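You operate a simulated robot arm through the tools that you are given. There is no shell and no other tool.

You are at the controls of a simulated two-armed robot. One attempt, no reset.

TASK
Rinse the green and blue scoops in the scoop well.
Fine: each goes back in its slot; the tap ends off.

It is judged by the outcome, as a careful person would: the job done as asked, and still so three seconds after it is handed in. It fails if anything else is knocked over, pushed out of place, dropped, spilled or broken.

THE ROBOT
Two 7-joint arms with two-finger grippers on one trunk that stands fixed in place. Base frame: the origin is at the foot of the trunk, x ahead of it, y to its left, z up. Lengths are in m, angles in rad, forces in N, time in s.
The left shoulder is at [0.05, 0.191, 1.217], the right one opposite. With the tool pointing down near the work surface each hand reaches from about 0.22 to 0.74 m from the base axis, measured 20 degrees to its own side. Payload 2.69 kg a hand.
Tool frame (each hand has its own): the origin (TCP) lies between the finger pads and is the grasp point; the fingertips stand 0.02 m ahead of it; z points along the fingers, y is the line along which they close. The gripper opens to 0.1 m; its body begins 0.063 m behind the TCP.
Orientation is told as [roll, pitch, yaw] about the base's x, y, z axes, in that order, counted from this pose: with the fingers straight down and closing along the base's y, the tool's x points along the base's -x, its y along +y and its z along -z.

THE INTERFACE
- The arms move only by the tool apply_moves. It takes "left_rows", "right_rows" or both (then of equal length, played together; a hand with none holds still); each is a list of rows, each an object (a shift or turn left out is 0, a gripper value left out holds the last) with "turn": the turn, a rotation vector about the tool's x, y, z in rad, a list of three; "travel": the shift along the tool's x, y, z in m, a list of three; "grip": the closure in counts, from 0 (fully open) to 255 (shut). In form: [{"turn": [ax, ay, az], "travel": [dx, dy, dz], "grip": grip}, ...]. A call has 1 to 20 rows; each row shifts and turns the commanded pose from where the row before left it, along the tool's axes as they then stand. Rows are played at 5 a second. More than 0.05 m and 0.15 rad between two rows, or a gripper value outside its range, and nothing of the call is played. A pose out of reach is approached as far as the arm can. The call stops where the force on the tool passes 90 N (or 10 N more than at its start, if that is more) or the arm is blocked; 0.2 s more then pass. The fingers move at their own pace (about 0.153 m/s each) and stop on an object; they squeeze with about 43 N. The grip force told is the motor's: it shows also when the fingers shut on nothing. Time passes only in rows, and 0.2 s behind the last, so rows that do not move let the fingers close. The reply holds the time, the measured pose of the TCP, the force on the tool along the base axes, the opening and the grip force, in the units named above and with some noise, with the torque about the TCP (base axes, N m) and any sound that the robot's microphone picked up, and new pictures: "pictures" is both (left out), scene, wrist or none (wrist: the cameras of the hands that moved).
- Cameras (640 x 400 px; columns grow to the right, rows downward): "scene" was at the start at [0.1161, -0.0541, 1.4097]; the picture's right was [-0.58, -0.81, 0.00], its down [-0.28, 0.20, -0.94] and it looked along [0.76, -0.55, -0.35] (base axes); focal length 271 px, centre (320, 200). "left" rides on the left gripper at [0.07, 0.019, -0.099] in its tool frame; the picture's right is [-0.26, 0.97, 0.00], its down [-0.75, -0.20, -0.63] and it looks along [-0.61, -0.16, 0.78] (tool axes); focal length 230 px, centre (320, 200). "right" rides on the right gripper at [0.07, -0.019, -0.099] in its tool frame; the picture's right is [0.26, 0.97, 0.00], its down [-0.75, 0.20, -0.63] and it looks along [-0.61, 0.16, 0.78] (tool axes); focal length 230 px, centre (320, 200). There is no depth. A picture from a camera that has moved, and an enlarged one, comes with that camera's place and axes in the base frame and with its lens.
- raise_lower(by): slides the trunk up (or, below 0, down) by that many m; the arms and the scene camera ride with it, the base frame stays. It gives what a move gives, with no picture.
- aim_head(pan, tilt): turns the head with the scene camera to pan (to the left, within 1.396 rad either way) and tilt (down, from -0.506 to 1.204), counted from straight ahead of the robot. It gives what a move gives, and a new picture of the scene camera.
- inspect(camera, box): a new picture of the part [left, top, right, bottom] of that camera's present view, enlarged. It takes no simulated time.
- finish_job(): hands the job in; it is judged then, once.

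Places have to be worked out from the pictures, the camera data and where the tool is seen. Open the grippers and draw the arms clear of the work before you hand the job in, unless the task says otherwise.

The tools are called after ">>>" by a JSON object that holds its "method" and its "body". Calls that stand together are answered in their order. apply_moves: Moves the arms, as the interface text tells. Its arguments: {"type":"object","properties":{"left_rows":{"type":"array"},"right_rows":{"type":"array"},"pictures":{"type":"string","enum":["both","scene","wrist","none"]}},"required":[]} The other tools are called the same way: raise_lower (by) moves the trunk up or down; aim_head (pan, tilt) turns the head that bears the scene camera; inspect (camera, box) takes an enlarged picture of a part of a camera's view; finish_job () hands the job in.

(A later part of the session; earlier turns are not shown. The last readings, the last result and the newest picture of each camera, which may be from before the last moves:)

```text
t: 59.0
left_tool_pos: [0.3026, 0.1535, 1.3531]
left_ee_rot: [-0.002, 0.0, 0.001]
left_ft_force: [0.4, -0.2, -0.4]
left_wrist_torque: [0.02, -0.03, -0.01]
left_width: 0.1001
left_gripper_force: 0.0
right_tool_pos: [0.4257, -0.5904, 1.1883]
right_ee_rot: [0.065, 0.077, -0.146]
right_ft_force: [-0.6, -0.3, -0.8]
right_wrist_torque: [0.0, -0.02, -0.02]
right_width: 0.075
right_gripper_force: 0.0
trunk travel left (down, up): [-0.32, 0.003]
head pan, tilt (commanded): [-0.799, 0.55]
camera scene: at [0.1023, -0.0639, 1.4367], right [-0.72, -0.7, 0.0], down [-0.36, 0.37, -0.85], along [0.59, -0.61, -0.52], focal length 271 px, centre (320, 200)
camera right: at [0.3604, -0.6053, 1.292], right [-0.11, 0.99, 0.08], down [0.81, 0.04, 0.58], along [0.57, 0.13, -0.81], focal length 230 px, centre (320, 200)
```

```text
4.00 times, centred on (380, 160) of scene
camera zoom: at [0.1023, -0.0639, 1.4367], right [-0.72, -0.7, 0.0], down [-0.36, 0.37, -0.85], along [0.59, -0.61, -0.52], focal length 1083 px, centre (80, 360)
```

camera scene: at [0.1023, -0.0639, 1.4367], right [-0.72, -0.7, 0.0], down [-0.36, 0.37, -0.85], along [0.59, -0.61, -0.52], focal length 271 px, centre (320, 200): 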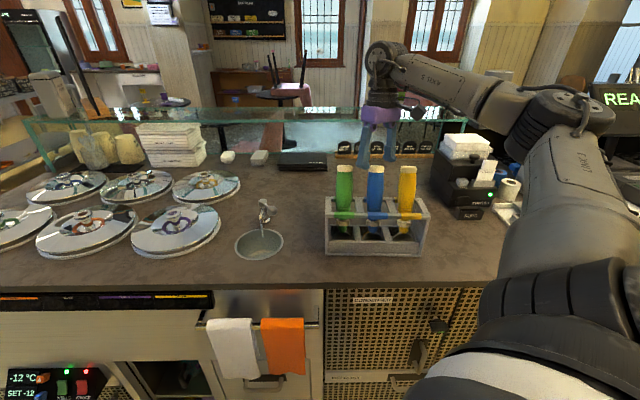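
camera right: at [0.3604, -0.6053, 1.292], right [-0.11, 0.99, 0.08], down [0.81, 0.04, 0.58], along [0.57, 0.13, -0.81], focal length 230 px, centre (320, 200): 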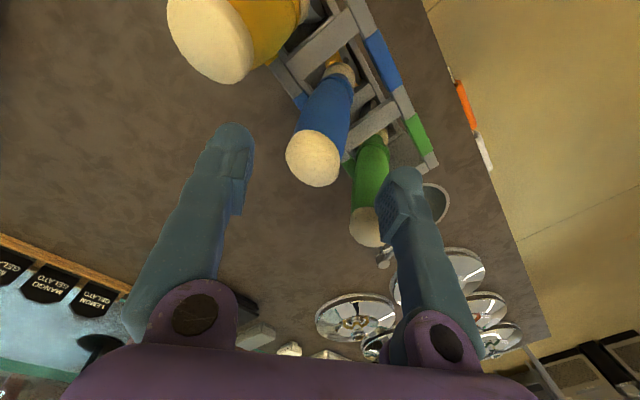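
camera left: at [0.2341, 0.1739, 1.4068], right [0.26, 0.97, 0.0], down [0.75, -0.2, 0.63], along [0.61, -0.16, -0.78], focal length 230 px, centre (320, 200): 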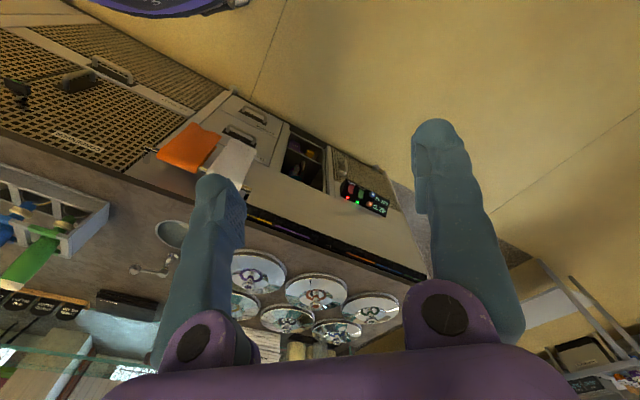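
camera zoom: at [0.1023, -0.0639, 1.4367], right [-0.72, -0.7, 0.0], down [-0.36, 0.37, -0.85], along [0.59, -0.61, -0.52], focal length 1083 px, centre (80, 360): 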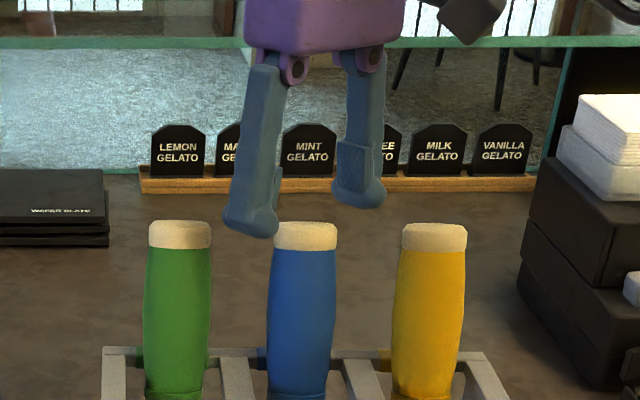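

Blue's cap is now centred to about 4 mm, with roughly 1 cm clearance from both neighbours. I'll descend to the cap while bringing the tilt back toward the handle's lean.

>>> {"method": "apply_moves", "body": {"right_rows": [{"travel": [-0.0003, -0.0044, 0.0115], "turn": [-0.0317, 0.0387, 0]}, {"travel": [0, 0, 0.0115], "turn": [-0.0317, 0.0387, 0]}, {}]}}

>>> {"method": "inspect", "body": {"camera": "right", "box": [160, 40, 480, 240]}}

>>> {"method": "inspect", "body": {"camera": "scene", "box": [330, 110, 430, 210]}}

>>> {"method": "inspect", "body": {"camera": "left", "box": [0, 180, 130, 310]}}

```text
t: 59.8
left_tool_pos: [0.3041, 0.1542, 1.3529]
left_ee_rot: [-0.002, -0.001, 0.001]
left_ft_force: [0.5, 0.6, 0.1]
left_wrist_torque: [-0.02, 0.01, -0.01]
left_width: 0.1
left_gripper_force: 0.1
right_tool_pos: [0.4232, -0.5847, 1.167]
right_ee_rot: [0.128, 0.154, -0.14]
right_ft_force: [-0.2, -0.3, 0.7]
right_wrist_torque: [-0.01, -0.02, -0.01]
right_width: 0.0746
right_gripper_force: 0.1
right hand out of reach, approached as far as the arm can: row 1, 2
trunk travel left (down, up): [-0.32, 0.003]
head pan, tilt (commanded): [-0.799, 0.55]
camera scene: at [0.1031, -0.064, 1.4366], right [-0.72, -0.7, 0.0], down [-0.36, 0.37, -0.85], along [0.59, -0.61, -0.52], focal length 271 px, centre (320, 200)
camera right: at [0.3647, -0.6069, 1.2748], right [-0.1, 0.98, 0.16], down [0.85, 0.0, 0.53], along [0.52, 0.19, -0.83], focal length 230 px, centre (320, 200)
```

scene: 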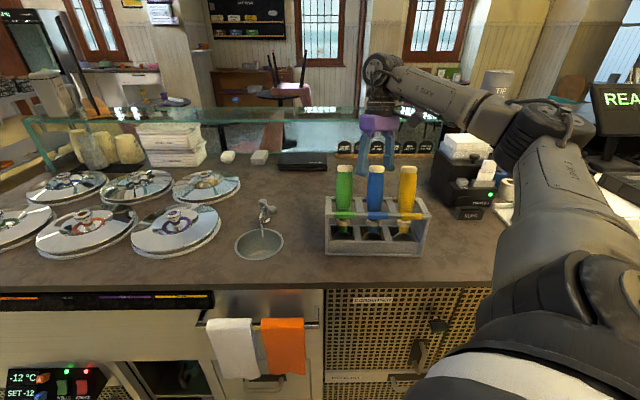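
right: 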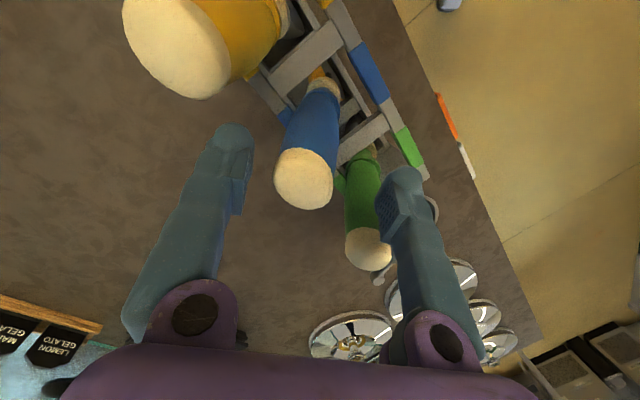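

```text
2.00 times, centred on (320, 140) of right
camera zoom: at [0.3647, -0.6069, 1.2748], right [-0.1, 0.98, 0.16], down [0.85, 0.0, 0.53], along [0.52, 0.19, -0.83], focal length 460 px, centre (320, 320)
```

zoom: 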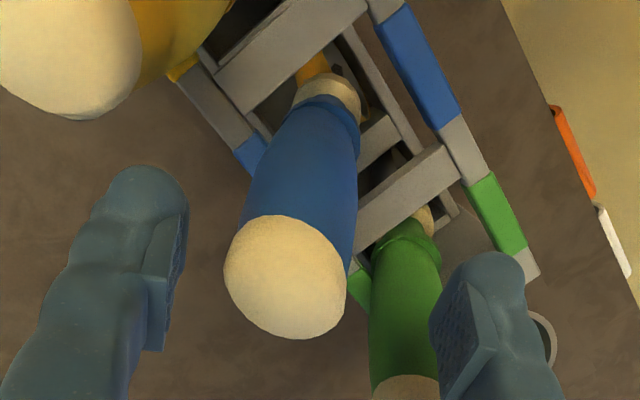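

```text
4.00 times, centred on (380, 160) of scene
camera zoom: at [0.1031, -0.064, 1.4366], right [-0.72, -0.7, 0.0], down [-0.36, 0.37, -0.85], along [0.59, -0.61, -0.52], focal length 1083 px, centre (80, 360)
```

zoom: 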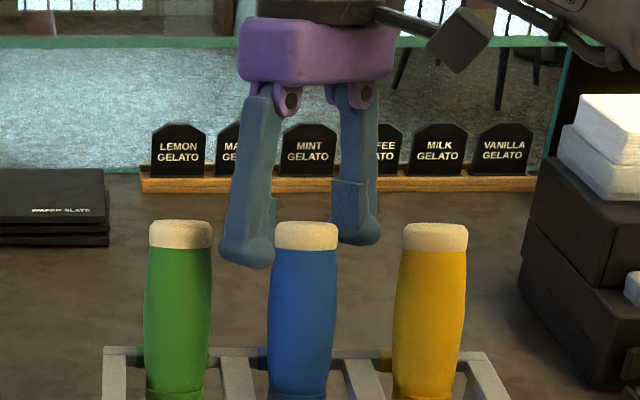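

```text
3.08 times, centred on (65, 245) of left
camera zoom: at [0.2352, 0.1725, 1.4518], right [0.26, 0.97, 0.0], down [0.75, -0.2, 0.63], along [0.61, -0.16, -0.78], focal length 708 px, centre (1105, 62)
```

zoom: 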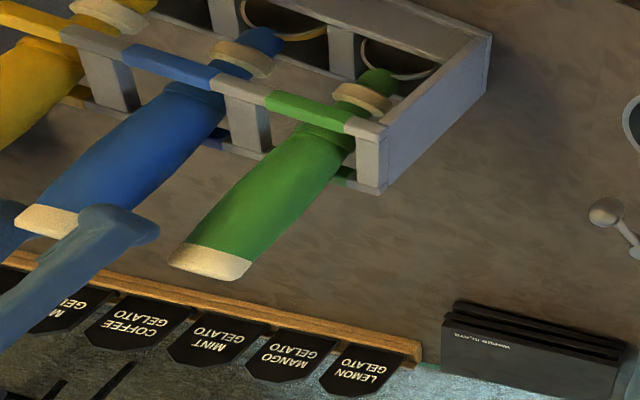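

The arm's reach clipped the move slightly, but blue is still between the fingers with about 9 mm to spare all round. Reach improves lower down, so I'll continue descending along the handle while correcting toward centre.

>>> {"method": "apply_moves", "body": {"right_rows": [{"travel": [0.0003, -0.0031, 0.016]}, {"travel": [0.0003, -0.0031, 0.016], "turn": [-0.0317, 0.0387, 0]}, {}], "pictures": "wrist"}}

>>> {"method": "inspect", "body": {"camera": "right", "box": [160, 40, 480, 240]}}

>>> {"method": "inspect", "body": {"camera": "scene", "box": [330, 120, 430, 220]}}

```text
t: 60.6
left_tool_pos: [0.3035, 0.1534, 1.3538]
left_ee_rot: [-0.003, 0.0, 0.003]
left_ft_force: [-0.2, -0.8, -0.3]
left_wrist_torque: [0.01, -0.03, 0.0]
left_width: 0.0999
left_gripper_force: 0.2
right_tool_pos: [0.4137, -0.5796, 1.1396]
right_ee_rot: [0.159, 0.192, -0.132]
right_ft_force: [-0.6, -0.6, -0.4]
right_wrist_torque: [-0.01, -0.02, -0.02]
right_width: 0.0752
right_gripper_force: 0.0
right hand out of reach, approached as far as the arm can: row 2
trunk travel left (down, up): [-0.32, 0.003]
head pan, tilt (commanded): [-0.799, 0.55]
camera right: at [0.3602, -0.605, 1.2461], right [-0.09, 0.97, 0.2], down [0.87, -0.02, 0.5], along [0.49, 0.22, -0.84], focal length 230 px, centre (320, 200)
```

right: 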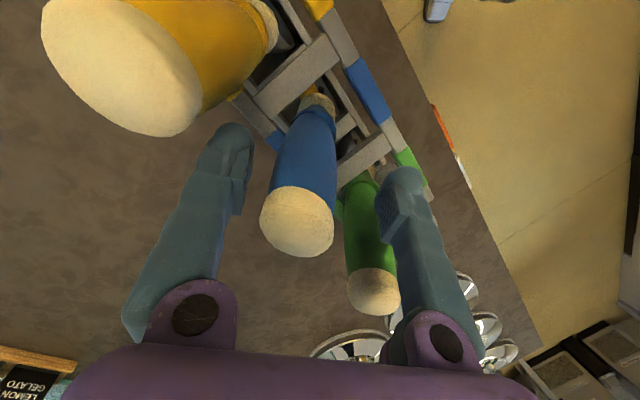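

```text
2.00 times, centred on (320, 140) of right
camera zoom: at [0.3602, -0.605, 1.2461], right [-0.09, 0.97, 0.2], down [0.87, -0.02, 0.5], along [0.49, 0.22, -0.84], focal length 460 px, centre (320, 320)
```

zoom: 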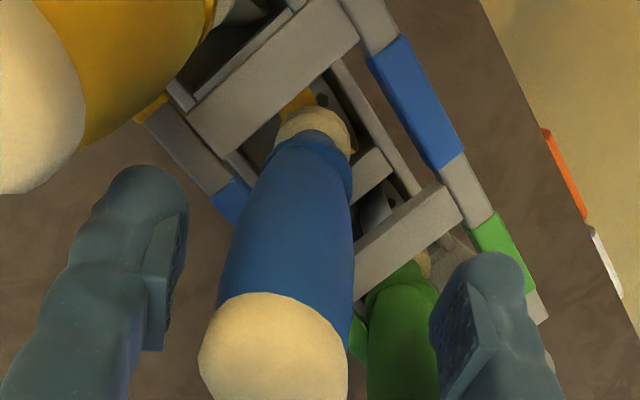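

```text
4.00 times, centred on (380, 170) of scene
camera zoom: at [0.103, -0.064, 1.4367], right [-0.72, -0.7, 0.0], down [-0.36, 0.37, -0.85], along [0.59, -0.61, -0.52], focal length 1083 px, centre (80, 320)
```

zoom: 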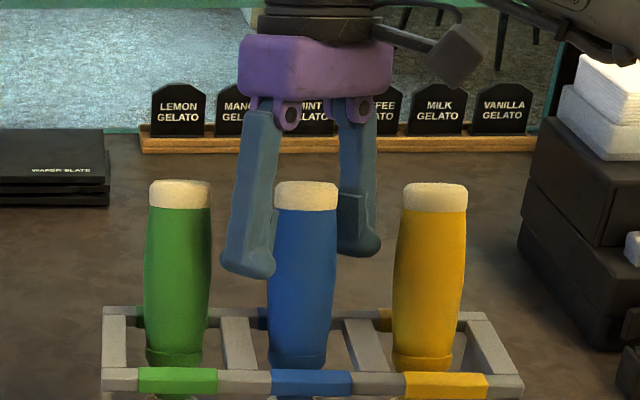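

Blue needs about 1 cm more reach outward. A yaw nearer the arm's natural direction should help, so I'll narrow the fingers to 6 cm for neighbour clearance and turn a bit about the tool axis.

>>> {"method": "apply_moves", "body": {"right_rows": [{"grip": 102}, {"turn": [0, 0, 0.07]}, {"turn": [0, 0, 0.07]}, {"travel": [0, -0.003, 0]}, {}], "pictures": "wrist"}}

>>> {"method": "inspect", "body": {"camera": "right", "box": [160, 40, 480, 240]}}

>>> {"method": "inspect", "body": {"camera": "scene", "box": [330, 120, 430, 220]}}

```text
t: 61.8
left_tool_pos: [0.3038, 0.1534, 1.3542]
left_ee_rot: [-0.002, 0.002, 0.001]
left_ft_force: [0.5, -0.4, -0.3]
left_wrist_torque: [0.0, -0.01, -0.03]
left_width: 0.0998
left_gripper_force: 0.0
right_tool_pos: [0.4126, -0.5831, 1.1373]
right_ee_rot: [0.133, 0.213, -0.272]
right_ft_force: [0.3, -0.2, 0.7]
right_wrist_torque: [-0.03, 0.02, 0.02]
right_width: 0.0598
right_gripper_force: 0.0
trunk travel left (down, up): [-0.32, 0.003]
head pan, tilt (commanded): [-0.799, 0.55]
camera right: at [0.3594, -0.5994, 1.2469], right [0.04, 0.98, 0.18], down [0.87, -0.12, 0.48], along [0.49, 0.14, -0.86], focal length 230 px, centre (320, 200)
```

right: 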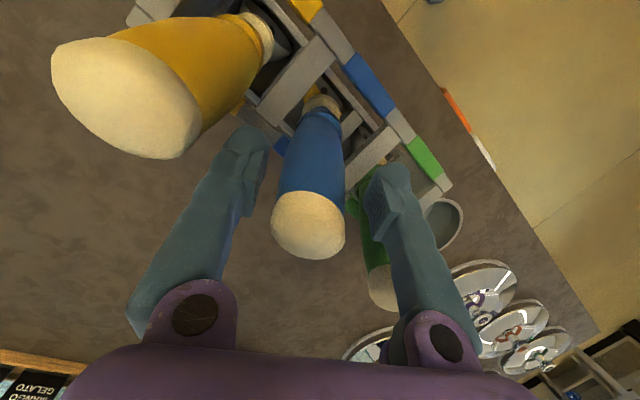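

```text
2.00 times, centred on (320, 140) of right
camera zoom: at [0.3594, -0.5994, 1.2469], right [0.04, 0.98, 0.18], down [0.87, -0.12, 0.48], along [0.49, 0.14, -0.86], focal length 460 px, centre (320, 320)
```

zoom: 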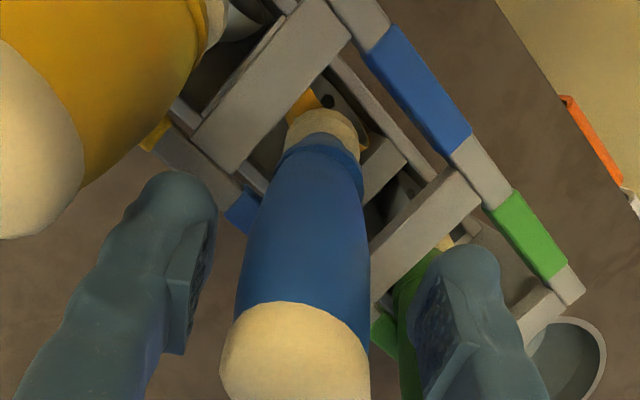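

```text
4.00 times, centred on (380, 170) of scene
camera zoom: at [0.1031, -0.0641, 1.4366], right [-0.72, -0.7, 0.0], down [-0.36, 0.37, -0.85], along [0.59, -0.61, -0.52], focal length 1083 px, centre (80, 320)
```

zoom: 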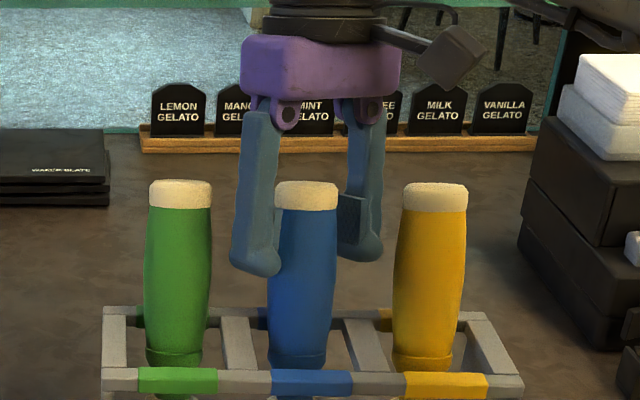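

This yaw is comfortably in reach. I'll tilt the rest of the way to the handle's lean while descending the last 2 cm, then re-check centring.

>>> {"method": "apply_moves", "body": {"right_rows": [{"travel": [-0.0018, -0.001, 0.0091], "turn": [-0.0235, 0.0385, 0]}, {"travel": [-0.0018, -0.001, 0.0091], "turn": [-0.0235, 0.0385, 0]}, {}], "pictures": "wrist"}}

>>> {"method": "inspect", "body": {"camera": "right", "box": [160, 40, 480, 240]}}

>>> {"method": "inspect", "body": {"camera": "scene", "box": [330, 120, 430, 220]}}

>>> {"method": "inspect", "body": {"camera": "left", "box": [0, 180, 130, 310]}}

```text
t: 62.6
left_tool_pos: [0.3047, 0.1533, 1.3546]
left_ee_rot: [-0.003, -0.001, 0.002]
left_ft_force: [-0.9, 1.0, 0.6]
left_wrist_torque: [-0.04, 0.02, -0.04]
left_width: 0.1
left_gripper_force: 0.1
right_tool_pos: [0.413, -0.5807, 1.1178]
right_ee_rot: [0.188, 0.289, -0.258]
right_ft_force: [-0.4, 0.0, 0.6]
right_wrist_torque: [0.04, -0.01, 0.01]
right_width: 0.0601
right_gripper_force: 0.0
trunk travel left (down, up): [-0.32, 0.003]
head pan, tilt (commanded): [-0.799, 0.55]
camera right: at [0.3654, -0.6048, 1.2305], right [0.05, 0.97, 0.24], down [0.9, -0.15, 0.41], along [0.44, 0.2, -0.88], focal length 230 px, centre (320, 200)
```

right: 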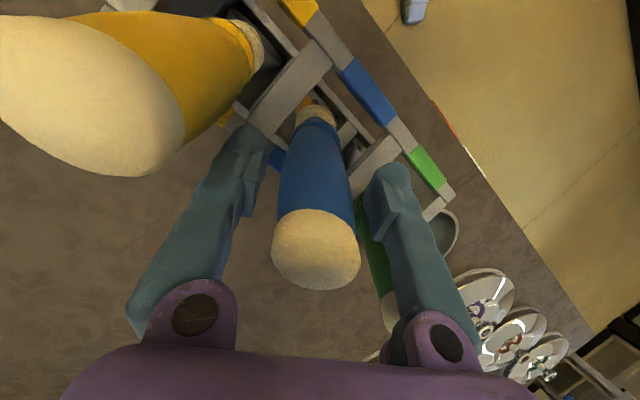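

```text
2.00 times, centred on (320, 140) of right
camera zoom: at [0.3654, -0.6048, 1.2305], right [0.05, 0.97, 0.24], down [0.9, -0.15, 0.41], along [0.44, 0.2, -0.88], focal length 460 px, centre (320, 320)
```

zoom: 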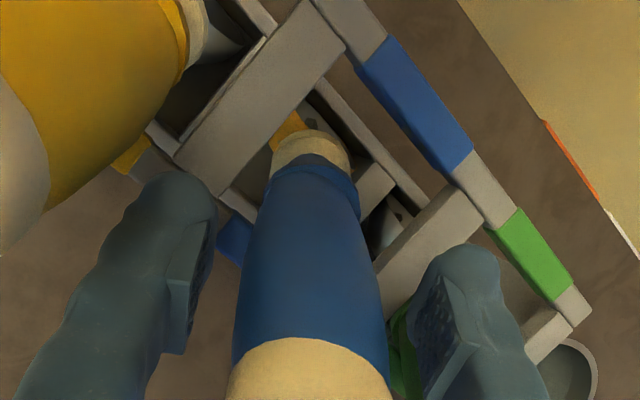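

```text
4.00 times, centred on (380, 170) of scene
camera zoom: at [0.103, -0.064, 1.4367], right [-0.72, -0.7, 0.0], down [-0.36, 0.37, -0.85], along [0.59, -0.61, -0.52], focal length 1083 px, centre (80, 320)
```

zoom: 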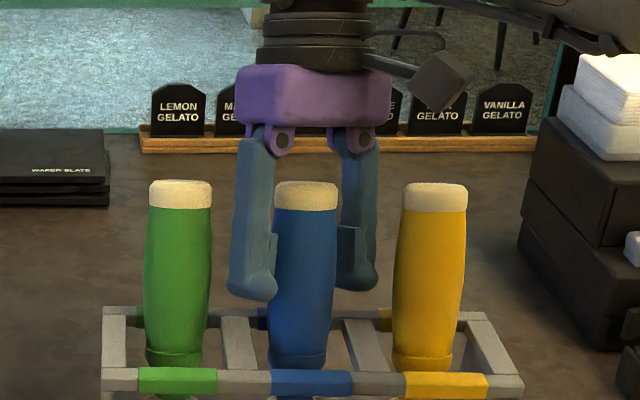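

```text
3.08 times, centred on (65, 245) of left
camera zoom: at [0.2351, 0.1725, 1.4519], right [0.26, 0.97, 0.0], down [0.75, -0.2, 0.63], along [0.61, -0.16, -0.78], focal length 708 px, centre (1105, 62)
```

zoom: 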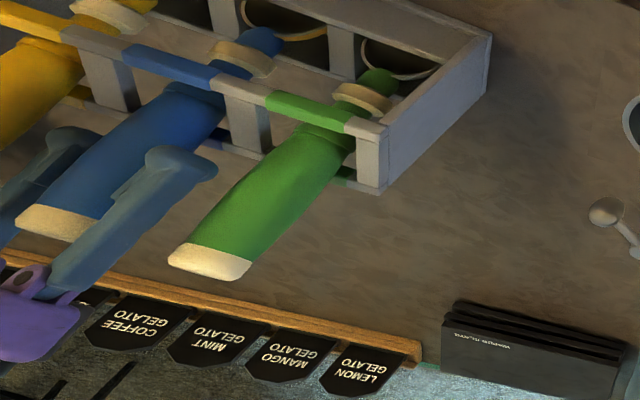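

Orientation matches the lean (0.343 rad) with blue centred to 3 mm and visible gaps to both neighbours. I'll nudge 3 mm, narrow to 5 cm, and check.

>>> {"method": "apply_moves", "body": {"right_rows": [{"travel": [0, -0.0028, 0]}, {"grip": 128}, {}], "pictures": "none"}}

>>> {"method": "inspect", "body": {"camera": "right", "box": [200, 60, 440, 260]}}

>>> {"method": "inspect", "body": {"camera": "scene", "box": [330, 120, 430, 220]}}

```text
t: 63.4
left_tool_pos: [0.3039, 0.1536, 1.3528]
left_ee_rot: [0.0, 0.0, 0.0]
left_ft_force: [0.8, 0.2, -0.1]
left_wrist_torque: [0.06, -0.03, -0.01]
left_width: 0.1
left_gripper_force: 0.1
right_tool_pos: [0.4129, -0.5833, 1.1194]
right_ee_rot: [0.184, 0.29, -0.257]
right_ft_force: [-0.3, 0.8, 0.5]
right_wrist_torque: [-0.08, 0.01, -0.01]
right_width: 0.0498
right_gripper_force: 0.0
trunk travel left (down, up): [-0.32, 0.003]
head pan, tilt (commanded): [-0.799, 0.55]
```

```text
2.00 times, centred on (320, 160) of right
camera zoom: at [0.3644, -0.6076, 1.2297], right [0.05, 0.97, 0.24], down [0.9, -0.15, 0.41], along [0.44, 0.2, -0.88], focal length 460 px, centre (320, 280)
```

zoom: 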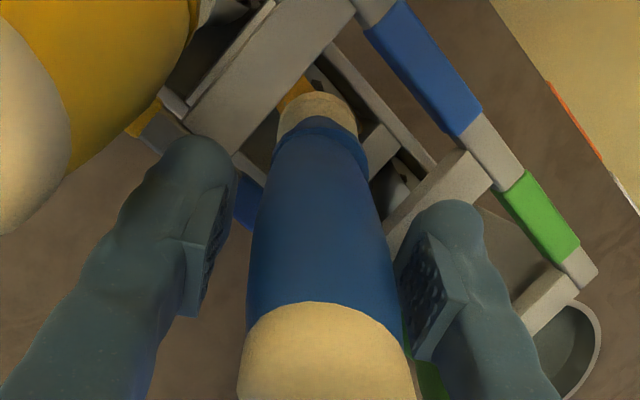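

```text
4.00 times, centred on (380, 170) of scene
camera zoom: at [0.1031, -0.0641, 1.4366], right [-0.72, -0.7, 0.0], down [-0.36, 0.37, -0.85], along [0.59, -0.61, -0.52], focal length 1083 px, centre (80, 320)
```

zoom: 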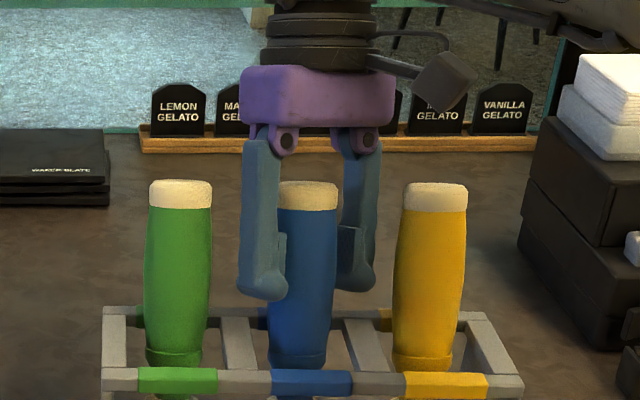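

Blue is centred between the pads. I'll close and hold.

>>> {"method": "apply_moves", "body": {"right_rows": [{"travel": [0, 0.001, 0]}, {"grip": 255}, {}, {}]}}

>>> {"method": "inspect", "body": {"camera": "scene", "box": [310, 130, 440, 260]}}

>>> {"method": "inspect", "body": {"camera": "right", "box": [200, 60, 440, 260]}}

```text
t: 64.4
left_tool_pos: [0.3048, 0.1535, 1.3534]
left_ee_rot: [-0.002, 0.0, 0.002]
left_ft_force: [-0.2, 0.2, 0.6]
left_wrist_torque: [0.0, 0.0, 0.0]
left_width: 0.0999
left_gripper_force: 0.0
right_tool_pos: [0.4121, -0.5833, 1.1187]
right_ee_rot: [0.184, 0.29, -0.259]
right_ft_force: [-2.2, 1.2, -0.1]
right_wrist_torque: [0.05, 0.03, -0.05]
right_width: 0.0366
right_gripper_force: 43.2
trunk travel left (down, up): [-0.32, 0.003]
head pan, tilt (commanded): [-0.799, 0.55]
camera scene: at [0.103, -0.0639, 1.4366], right [-0.72, -0.7, 0.0], down [-0.36, 0.37, -0.85], along [0.59, -0.61, -0.52], focal length 271 px, centre (320, 200)
camera right: at [0.3644, -0.6068, 1.2293], right [0.05, 0.97, 0.24], down [0.9, -0.15, 0.41], along [0.44, 0.2, -0.88], focal length 230 px, centre (320, 200)
```

scene: 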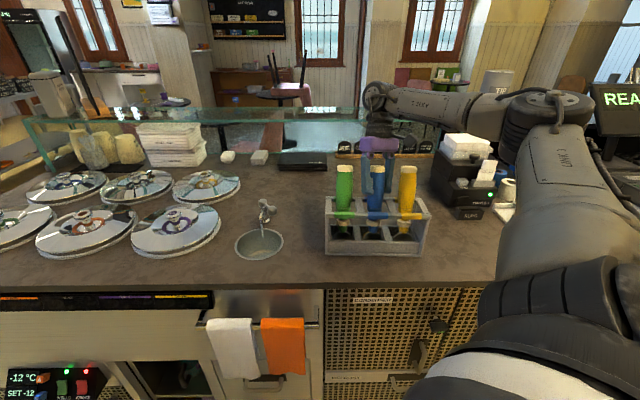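
right: 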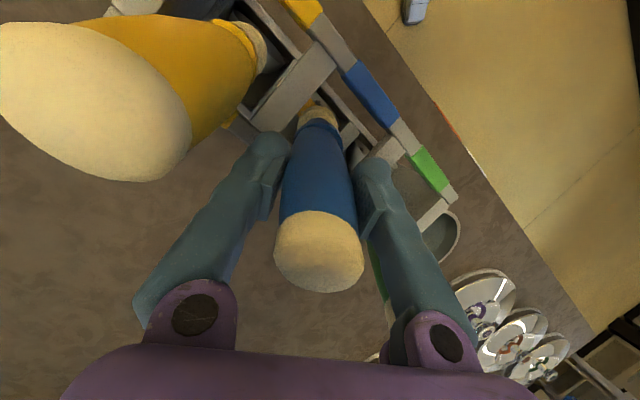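

```text
3.08 times, centred on (375, 195) of scene
camera zoom: at [0.103, -0.0639, 1.4366], right [-0.72, -0.7, 0.0], down [-0.36, 0.37, -0.85], along [0.59, -0.61, -0.52], focal length 833 px, centre (151, 215)
```

zoom: 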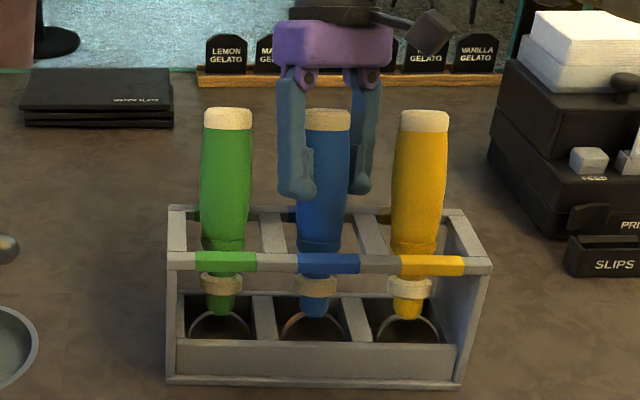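

```text
2.00 times, centred on (320, 160) of right
camera zoom: at [0.3644, -0.6068, 1.2293], right [0.05, 0.97, 0.24], down [0.9, -0.15, 0.41], along [0.44, 0.2, -0.88], focal length 460 px, centre (320, 280)
```

zoom: 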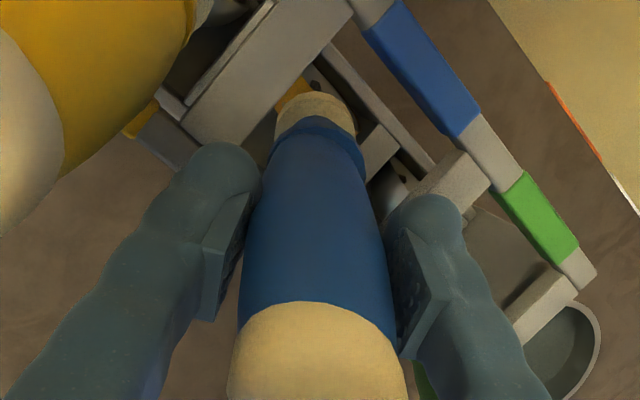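

Blue is held at 43 N and nothing has shifted. Its home pose is [0.4121, -0.5833, 1.1187], rot [0.184, 0.290, -0.259]. I'll lift with the same proven path, beginning with 3 cm.

>>> {"method": "apply_moves", "body": {"right_rows": [{"travel": [0.0043, 0.0026, -0.0088], "turn": [0.0127, -0.0208, 0]}, {"travel": [0.0041, 0.0025, -0.0089], "turn": [0.0127, -0.0208, 0]}, {"travel": [0.0039, 0.0024, -0.009], "turn": [0.0127, -0.0208, 0]}], "pictures": "none"}}

>>> {"method": "inspect", "body": {"camera": "scene", "box": [310, 130, 440, 260]}}

>>> {"method": "inspect", "body": {"camera": "left", "box": [0, 170, 130, 280]}}

```text
t: 65.2
left_tool_pos: [0.3038, 0.1547, 1.3542]
left_ee_rot: [-0.003, 0.002, 0.003]
left_ft_force: [0.1, -0.4, 0.3]
left_wrist_torque: [0.03, 0.0, -0.01]
left_width: 0.0998
left_gripper_force: 0.0
right_tool_pos: [0.408, -0.5803, 1.1481]
right_ee_rot: [0.143, 0.227, -0.272]
right_ft_force: [0.1, 0.0, -0.6]
right_wrist_torque: [0.01, -0.02, 0.05]
right_width: 0.0362
right_gripper_force: 43.2
trunk travel left (down, up): [-0.32, 0.003]
head pan, tilt (commanded): [-0.799, 0.55]
```

```text
3.08 times, centred on (375, 195) of scene
camera zoom: at [0.1029, -0.064, 1.4366], right [-0.72, -0.7, 0.0], down [-0.36, 0.37, -0.85], along [0.59, -0.61, -0.52], focal length 833 px, centre (151, 215)
```

zoom: 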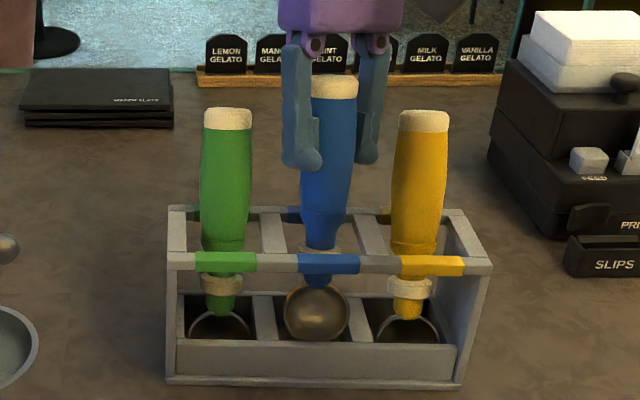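

```text
3.64 times, centred on (65, 225) of left
camera zoom: at [0.2351, 0.1726, 1.4518], right [0.26, 0.97, 0.0], down [0.75, -0.2, 0.63], along [0.61, -0.16, -0.78], focal length 837 px, centre (1247, 109)
```

zoom: 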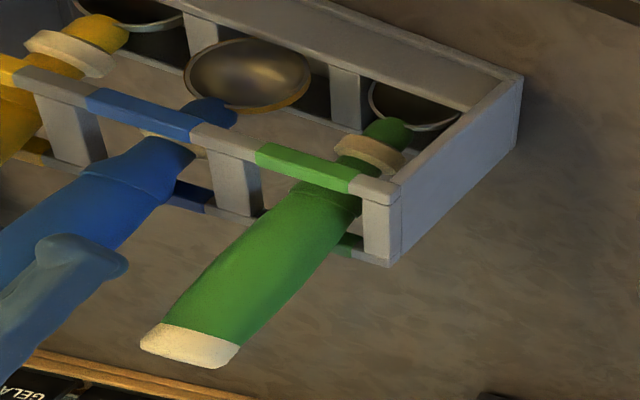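

The lift is clean with no contact force. I'll continue four rows and check the bowl against the slot.

>>> {"method": "apply_moves", "body": {"right_rows": [{"travel": [0.0037, 0.0023, -0.0092], "turn": [0.0127, -0.0208, 0]}, {"travel": [0.0036, 0.0022, -0.0093], "turn": [0.0127, -0.0208, 0]}, {"travel": [0.0034, 0.002, -0.0094], "turn": [0.0127, -0.0208, 0]}, {"travel": [0.0032, 0.0019, -0.0095], "turn": [0.0127, -0.0208, 0]}], "pictures": "none"}}

>>> {"method": "inspect", "body": {"camera": "scene", "box": [345, 185, 405, 240]}}

>>> {"method": "inspect", "body": {"camera": "left", "box": [0, 180, 110, 260]}}

```text
t: 66.2
left_tool_pos: [0.3042, 0.1529, 1.3529]
left_ee_rot: [-0.001, 0.001, 0.003]
left_ft_force: [0.6, -1.0, 1.0]
left_wrist_torque: [0.0, -0.01, 0.01]
left_width: 0.0999
left_gripper_force: 0.0
right_tool_pos: [0.4033, -0.5737, 1.1876]
right_ee_rot: [0.089, 0.145, -0.279]
right_ft_force: [0.8, 0.9, -1.8]
right_wrist_torque: [0.0, 0.01, -0.02]
right_width: 0.0361
right_gripper_force: 42.9
trunk travel left (down, up): [-0.32, 0.003]
head pan, tilt (commanded): [-0.799, 0.55]
```

```text
7.27 times, centred on (375, 212) of scene
camera zoom: at [0.103, -0.064, 1.4366], right [-0.72, -0.7, 0.0], down [-0.36, 0.37, -0.85], along [0.59, -0.61, -0.52], focal length 1968 px, centre (-80, 109)
```

zoom: 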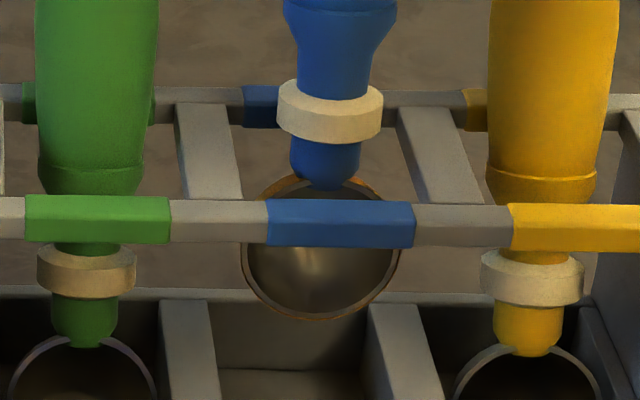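

```text
5.00 times, centred on (55, 220) of left
camera zoom: at [0.2351, 0.1725, 1.4518], right [0.26, 0.97, 0.0], down [0.75, -0.2, 0.63], along [0.61, -0.16, -0.78], focal length 1150 px, centre (1645, 100)
```

zoom: 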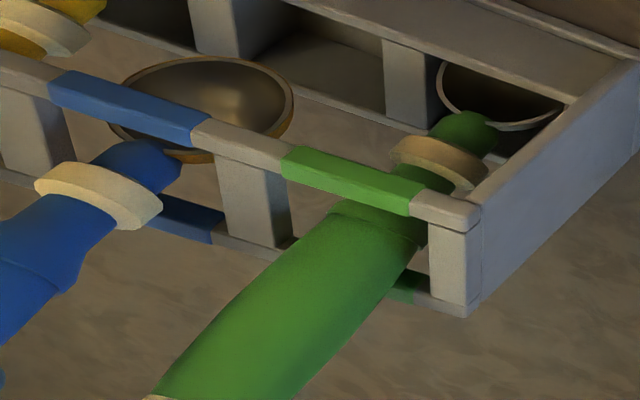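

The bowl is close under the frame, and correcting for perspective it would pass about 2 mm toward yellow's side of its opening. I'll shift 2 mm toward green, lift one row, and look again.

>>> {"method": "apply_moves", "body": {"right_rows": [{"travel": [-0.001, 0.0017, 0]}, {"travel": [0.0036, 0.0022, -0.0094], "turn": [0.0078, -0.0128, 0]}], "pictures": "none"}}

>>> {"method": "inspect", "body": {"camera": "scene", "box": [345, 185, 405, 240]}}

>>> {"method": "inspect", "body": {"camera": "right", "box": [240, 50, 400, 160]}}

```text
t: 66.8
left_tool_pos: [0.3043, 0.1535, 1.3525]
left_ee_rot: [-0.003, 0.0, 0.003]
left_ft_force: [-0.6, 0.2, -0.5]
left_wrist_torque: [-0.01, 0.01, -0.02]
left_width: 0.0999
left_gripper_force: 0.1
right_tool_pos: [0.4027, -0.5714, 1.1954]
right_ee_rot: [0.082, 0.133, -0.282]
right_ft_force: [-0.5, 0.1, -1.6]
right_wrist_torque: [-0.04, 0.0, 0.0]
right_width: 0.0364
right_gripper_force: 43.5
trunk travel left (down, up): [-0.32, 0.003]
head pan, tilt (commanded): [-0.799, 0.55]
```

```text
7.27 times, centred on (375, 212) of scene
camera zoom: at [0.1029, -0.064, 1.4367], right [-0.72, -0.7, 0.0], down [-0.36, 0.37, -0.85], along [0.59, -0.61, -0.52], focal length 1968 px, centre (-80, 109)
```

zoom: 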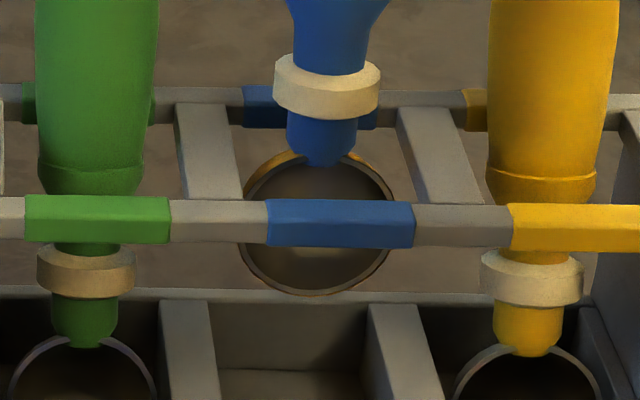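

```text
3.64 times, centred on (320, 105) of right
camera zoom: at [0.3423, -0.58, 1.3037], right [0.03, 0.99, 0.11], down [0.84, -0.09, 0.54], along [0.54, 0.08, -0.83], focal length 837 px, centre (320, 546)
```

zoom: 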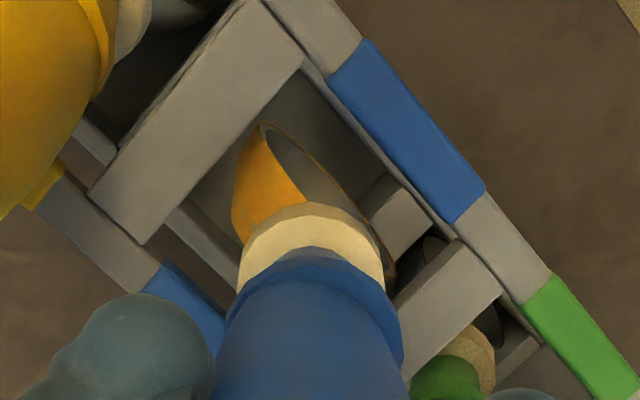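

Now the bowl should pass centred, and orange residue is visible on its back. I'll lift through the frame three more rows.

>>> {"method": "apply_moves", "body": {"right_rows": [{"travel": [0.0035, 0.0021, -0.0095], "turn": [0.0078, -0.0128, 0]}, {"travel": [0.0034, 0.0021, -0.0095], "turn": [0.0078, -0.0128, 0]}, {"travel": [0.0033, 0.002, -0.0096], "turn": [0.0078, -0.0128, 0]}], "pictures": "none"}}

>>> {"method": "inspect", "body": {"camera": "scene", "box": [345, 175, 405, 230]}}

>>> {"method": "inspect", "body": {"camera": "left", "box": [0, 180, 110, 260]}}

```text
t: 67.6
left_tool_pos: [0.3029, 0.153, 1.3542]
left_ee_rot: [-0.003, -0.001, 0.003]
left_ft_force: [-0.8, 0.4, -0.2]
left_wrist_torque: [0.02, 0.0, -0.01]
left_width: 0.0999
left_gripper_force: 0.0
right_tool_pos: [0.3973, -0.5657, 1.2264]
right_ee_rot: [0.056, 0.096, -0.284]
right_ft_force: [0.2, -0.2, -0.9]
right_wrist_torque: [0.0, -0.01, 0.02]
right_width: 0.0364
right_gripper_force: 42.7
trunk travel left (down, up): [-0.32, 0.003]
head pan, tilt (commanded): [-0.799, 0.55]
```

```text
7.27 times, centred on (375, 202) of scene
camera zoom: at [0.1029, -0.064, 1.4367], right [-0.72, -0.7, 0.0], down [-0.36, 0.37, -0.85], along [0.59, -0.61, -0.52], focal length 1968 px, centre (-80, 182)
```

zoom: 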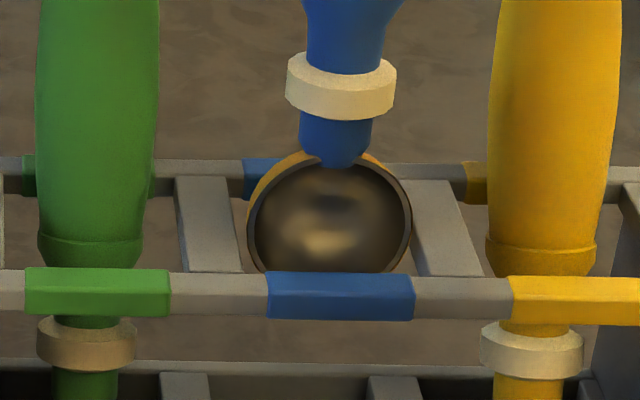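

```text
5.00 times, centred on (55, 220) of left
camera zoom: at [0.235, 0.1726, 1.4518], right [0.26, 0.97, 0.0], down [0.75, -0.2, 0.63], along [0.61, -0.16, -0.78], focal length 1150 px, centre (1645, 100)
```

zoom: 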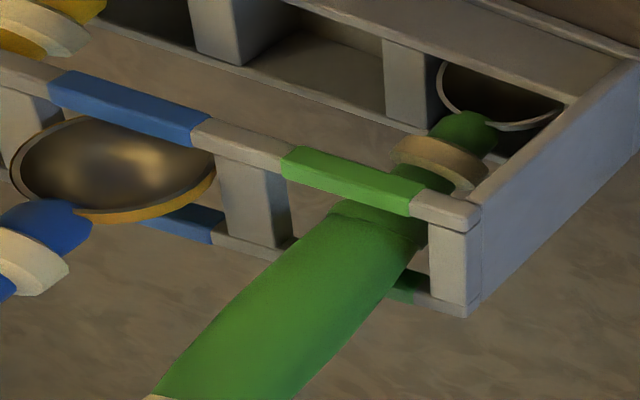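

The bowl is level with the frame with clearance both sides and no contact force. I'll lift it fully clear.

>>> {"method": "apply_moves", "body": {"right_rows": [{"travel": [0.0031, 0.0019, -0.0097], "turn": [0.0078, -0.0128, 0]}, {"travel": [0.003, 0.0019, -0.0097], "turn": [0.0078, -0.0128, 0]}, {"travel": [0.0029, 0.0018, -0.0098], "turn": [0.0078, -0.0128, 0]}, {"travel": [0.0028, 0.0017, -0.0098], "turn": [0.0078, -0.0128, 0]}]}}

>>> {"method": "inspect", "body": {"camera": "scene", "box": [310, 130, 440, 260]}}

```text
t: 68.6
left_tool_pos: [0.3037, 0.1551, 1.3534]
left_ee_rot: [-0.001, 0.0, 0.002]
left_ft_force: [0.1, 0.1, -0.7]
left_wrist_torque: [0.03, 0.0, 0.0]
left_width: 0.1001
left_gripper_force: 0.1
right_tool_pos: [0.391, -0.5576, 1.2678]
right_ee_rot: [0.026, 0.046, -0.286]
right_ft_force: [-0.6, 0.2, -0.1]
right_wrist_torque: [0.01, 0.0, -0.01]
right_width: 0.0363
right_gripper_force: 42.7
trunk travel left (down, up): [-0.32, 0.003]
head pan, tilt (commanded): [-0.799, 0.55]
camera scene: at [0.103, -0.0638, 1.4367], right [-0.72, -0.7, 0.0], down [-0.36, 0.37, -0.85], along [0.59, -0.61, -0.52], focal length 271 px, centre (320, 200)
camera right: at [0.3227, -0.5581, 1.3699], right [0.03, 1.0, 0.04], down [0.8, -0.04, 0.6], along [0.6, 0.01, -0.8], focal length 230 px, centre (320, 200)
```

scene: 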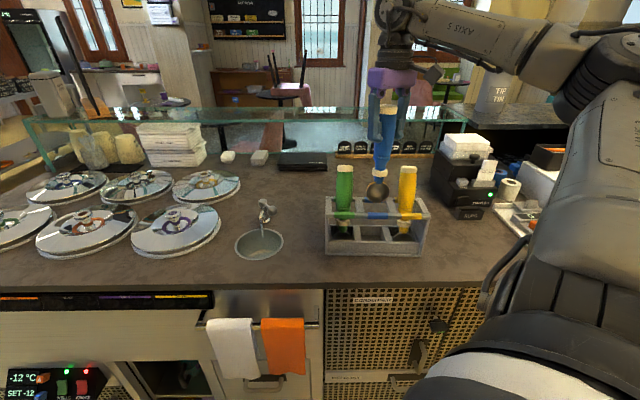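
right: 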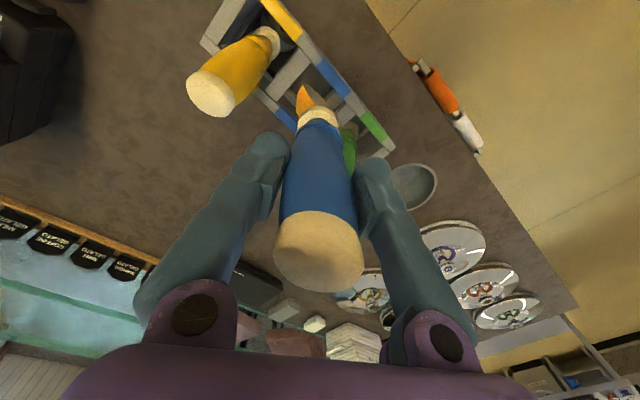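

```text
3.08 times, centred on (375, 195) of scene
camera zoom: at [0.103, -0.0638, 1.4367], right [-0.72, -0.7, 0.0], down [-0.36, 0.37, -0.85], along [0.59, -0.61, -0.52], focal length 833 px, centre (151, 215)
```

zoom: 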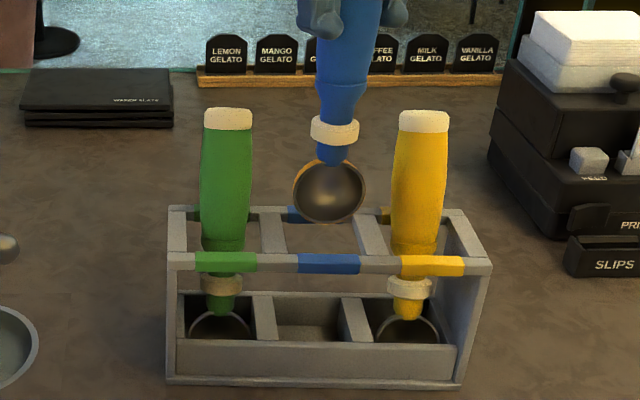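

Blue is out above the rack. A direct sideways move would hit green's handle, so I'll lift a bit more, draw it toward me in front of the rack, then carry it left and tip the handle toward me.

>>> {"method": "apply_moves", "body": {"right_rows": [{"travel": [0.0009, 0.0005, -0.02]}, {"travel": [0.0299, 0.0182, 0.0018]}, {"travel": [0.0299, 0.0182, 0.0018]}, {}]}}

>>> {"method": "inspect", "body": {"camera": "left", "box": [0, 150, 160, 300]}}

```text
t: 69.6
left_tool_pos: [0.3053, 0.1524, 1.3532]
left_ee_rot: [0.0, 0.0, 0.001]
left_ft_force: [0.2, 0.3, 0.4]
left_wrist_torque: [0.0, 0.04, 0.03]
left_width: 0.0996
left_gripper_force: 0.0
right_tool_pos: [0.3421, -0.5063, 1.2871]
right_ee_rot: [0.026, 0.046, -0.284]
right_ft_force: [0.2, 0.0, -0.8]
right_wrist_torque: [0.01, 0.01, 0.0]
right_width: 0.0363
right_gripper_force: 43.0
trunk travel left (down, up): [-0.32, 0.003]
head pan, tilt (commanded): [-0.799, 0.55]
camera scene: at [0.1035, -0.0643, 1.4366], right [-0.72, -0.7, 0.0], down [-0.36, 0.37, -0.85], along [0.59, -0.61, -0.52], focal length 271 px, centre (320, 200)
camera right: at [0.2745, -0.5061, 1.3908], right [0.03, 1.0, 0.04], down [0.8, -0.04, 0.6], along [0.6, 0.01, -0.8], focal length 230 px, centre (320, 200)
```

scene: 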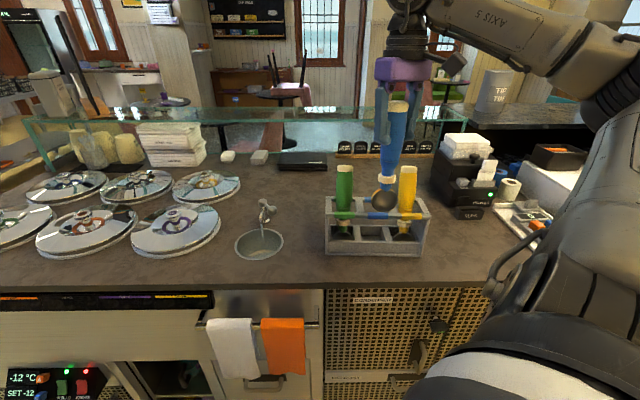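
right: 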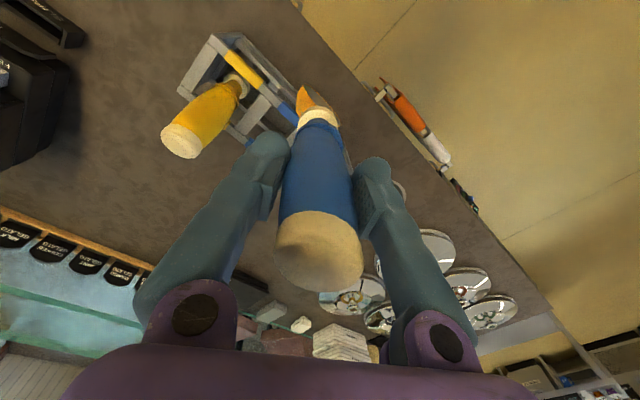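

```text
2.67 times, centred on (80, 225) of left
camera zoom: at [0.2357, 0.1722, 1.4518], right [0.26, 0.97, 0.0], down [0.75, -0.2, 0.63], along [0.61, -0.16, -0.78], focal length 614 px, centre (960, 133)
```

zoom: 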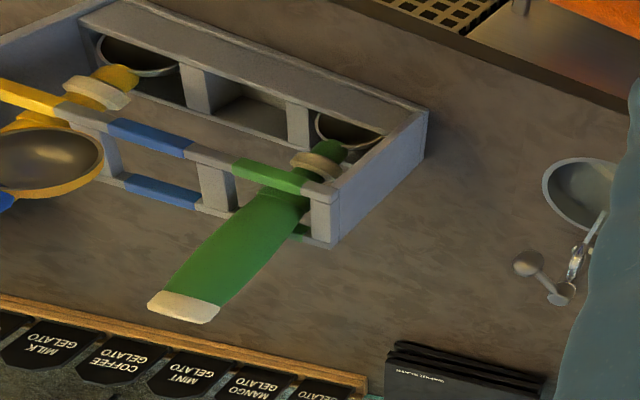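

The bowl is in front of the rack's rail and clear of green. I'll carry it left past the rack and tip the handle toward me.

>>> {"method": "apply_moves", "body": {"right_rows": [{"travel": [-0.0243, 0.0399, 0]}, {"travel": [-0.0243, 0.0399, 0]}, {"travel": [-0.0243, 0.0399, 0]}, {"travel": [-0.0243, 0.0399, 0]}, {"turn": [0.072, -0.1178, 0]}, {"turn": [0.072, -0.1178, 0]}, {"turn": [0.072, -0.1178, 0]}, {"turn": [0.072, -0.1178, 0]}, {}]}}

```text
t: 71.6
left_tool_pos: [0.3051, 0.1532, 1.353]
left_ee_rot: [0.0, 0.001, 0.002]
left_ft_force: [0.1, -0.5, 0.6]
left_wrist_torque: [0.02, 0.01, 0.01]
left_width: 0.1001
left_gripper_force: 0.0
right_tool_pos: [0.4837, -0.3804, 1.287]
right_ee_rot: [-0.28, -0.422, -0.222]
right_ft_force: [-0.2, -0.9, -1.5]
right_wrist_torque: [0.0, 0.04, 0.02]
right_width: 0.0363
right_gripper_force: 43.0
trunk travel left (down, up): [-0.32, 0.003]
head pan, tilt (commanded): [-0.799, 0.55]
camera scene: at [0.1035, -0.0645, 1.4365], right [-0.72, -0.7, 0.0], down [-0.36, 0.38, -0.85], along [0.59, -0.61, -0.52], focal length 271 px, centre (320, 200)
camera right: at [0.3831, -0.3473, 1.3521], right [0.08, 0.93, -0.35], down [0.53, 0.25, 0.81], along [0.84, -0.25, -0.47], focal length 230 px, centre (320, 200)
```

scene: 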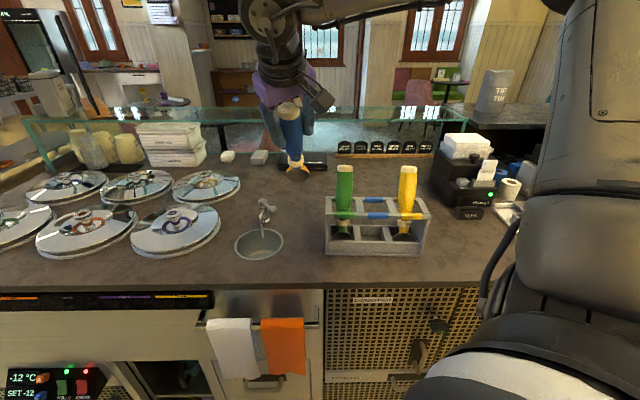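
right: 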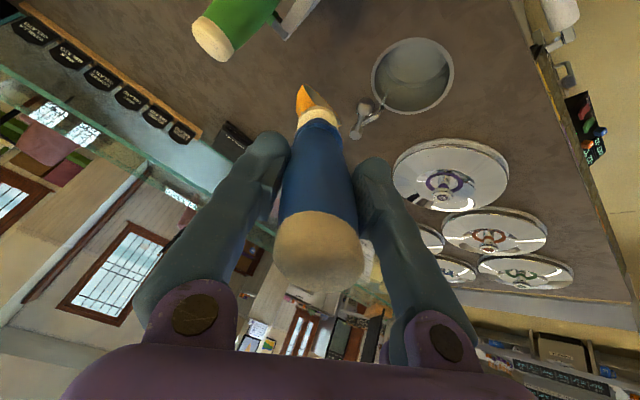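

Same staging pose as with green. I'll bring it over the well and lower it to just above the rim, then verify.

>>> {"method": "apply_moves", "body": {"right_rows": [{"travel": [-0.0158, 0.0372, 0.0119]}, {"travel": [-0.0158, 0.0372, 0.0119]}, {"travel": [-0.0158, 0.0372, 0.0119]}, {"travel": [0.0205, 0.0125, 0.0439]}, {"travel": [0.0205, 0.0125, 0.0439]}, {"travel": [0.0205, 0.0125, 0.0439]}]}}

>>> {"method": "inspect", "body": {"camera": "scene", "box": [210, 150, 310, 270]}}

>>> {"method": "inspect", "body": {"camera": "right", "box": [220, 20, 440, 180]}}

```text
t: 73.0
left_tool_pos: [0.3051, 0.1537, 1.3531]
left_ee_rot: [0.001, 0.001, 0.002]
left_ft_force: [0.7, -0.2, -0.6]
left_wrist_torque: [0.02, 0.0, 0.0]
left_width: 0.1003
left_gripper_force: 0.0
right_tool_pos: [0.5723, -0.3, 1.0946]
right_ee_rot: [-0.276, -0.419, -0.227]
right_ft_force: [0.4, 1.1, -0.5]
right_wrist_torque: [0.03, 0.03, 0.0]
right_width: 0.0362
right_gripper_force: 43.0
trunk travel left (down, up): [-0.32, 0.003]
head pan, tilt (commanded): [-0.799, 0.55]
camera scene: at [0.1041, -0.0647, 1.4365], right [-0.72, -0.7, 0.0], down [-0.37, 0.38, -0.85], along [0.59, -0.61, -0.52], focal length 271 px, centre (320, 200)
camera right: at [0.4727, -0.266, 1.1596], right [0.08, 0.93, -0.35], down [0.53, 0.25, 0.81], along [0.84, -0.25, -0.47], focal length 230 px, centre (320, 200)
```

scene: 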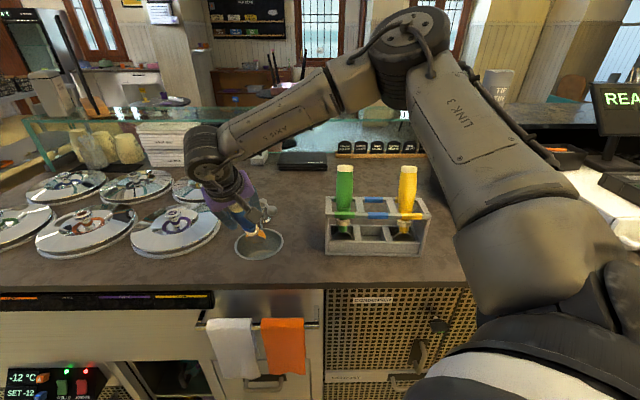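
right: 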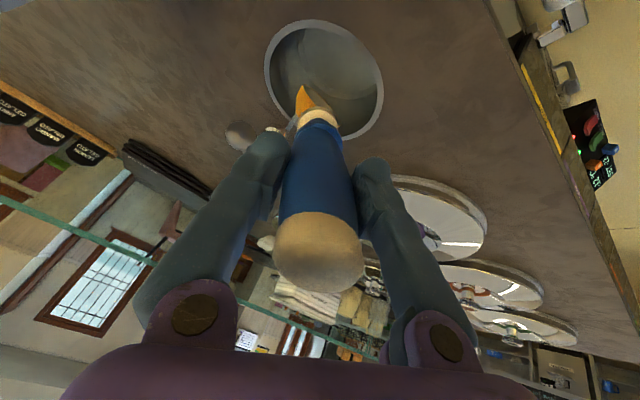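

```text
3.33 times, centred on (260, 210) of scene
camera zoom: at [0.1041, -0.0647, 1.4365], right [-0.72, -0.7, 0.0], down [-0.37, 0.38, -0.85], along [0.59, -0.61, -0.52], focal length 902 px, centre (520, 167)
```

zoom: 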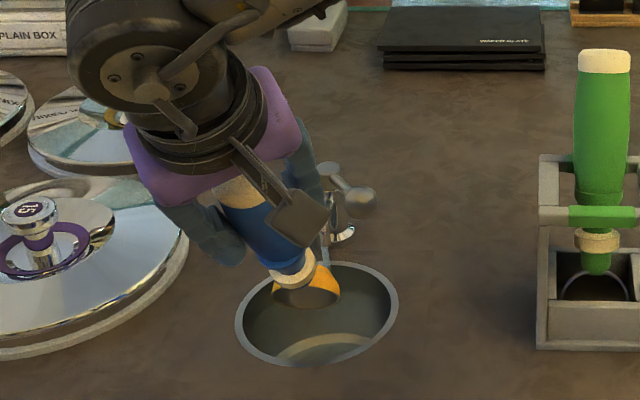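

```text
2.50 times, centred on (330, 100) of right
camera zoom: at [0.4727, -0.266, 1.1596], right [0.08, 0.93, -0.35], down [0.53, 0.25, 0.81], along [0.84, -0.25, -0.47], focal length 575 px, centre (295, 450)
```

zoom: 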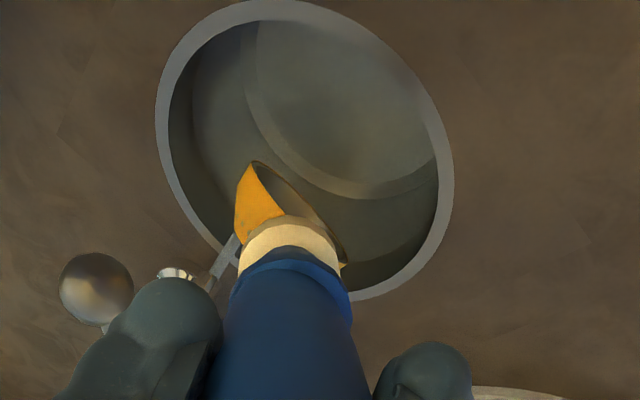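

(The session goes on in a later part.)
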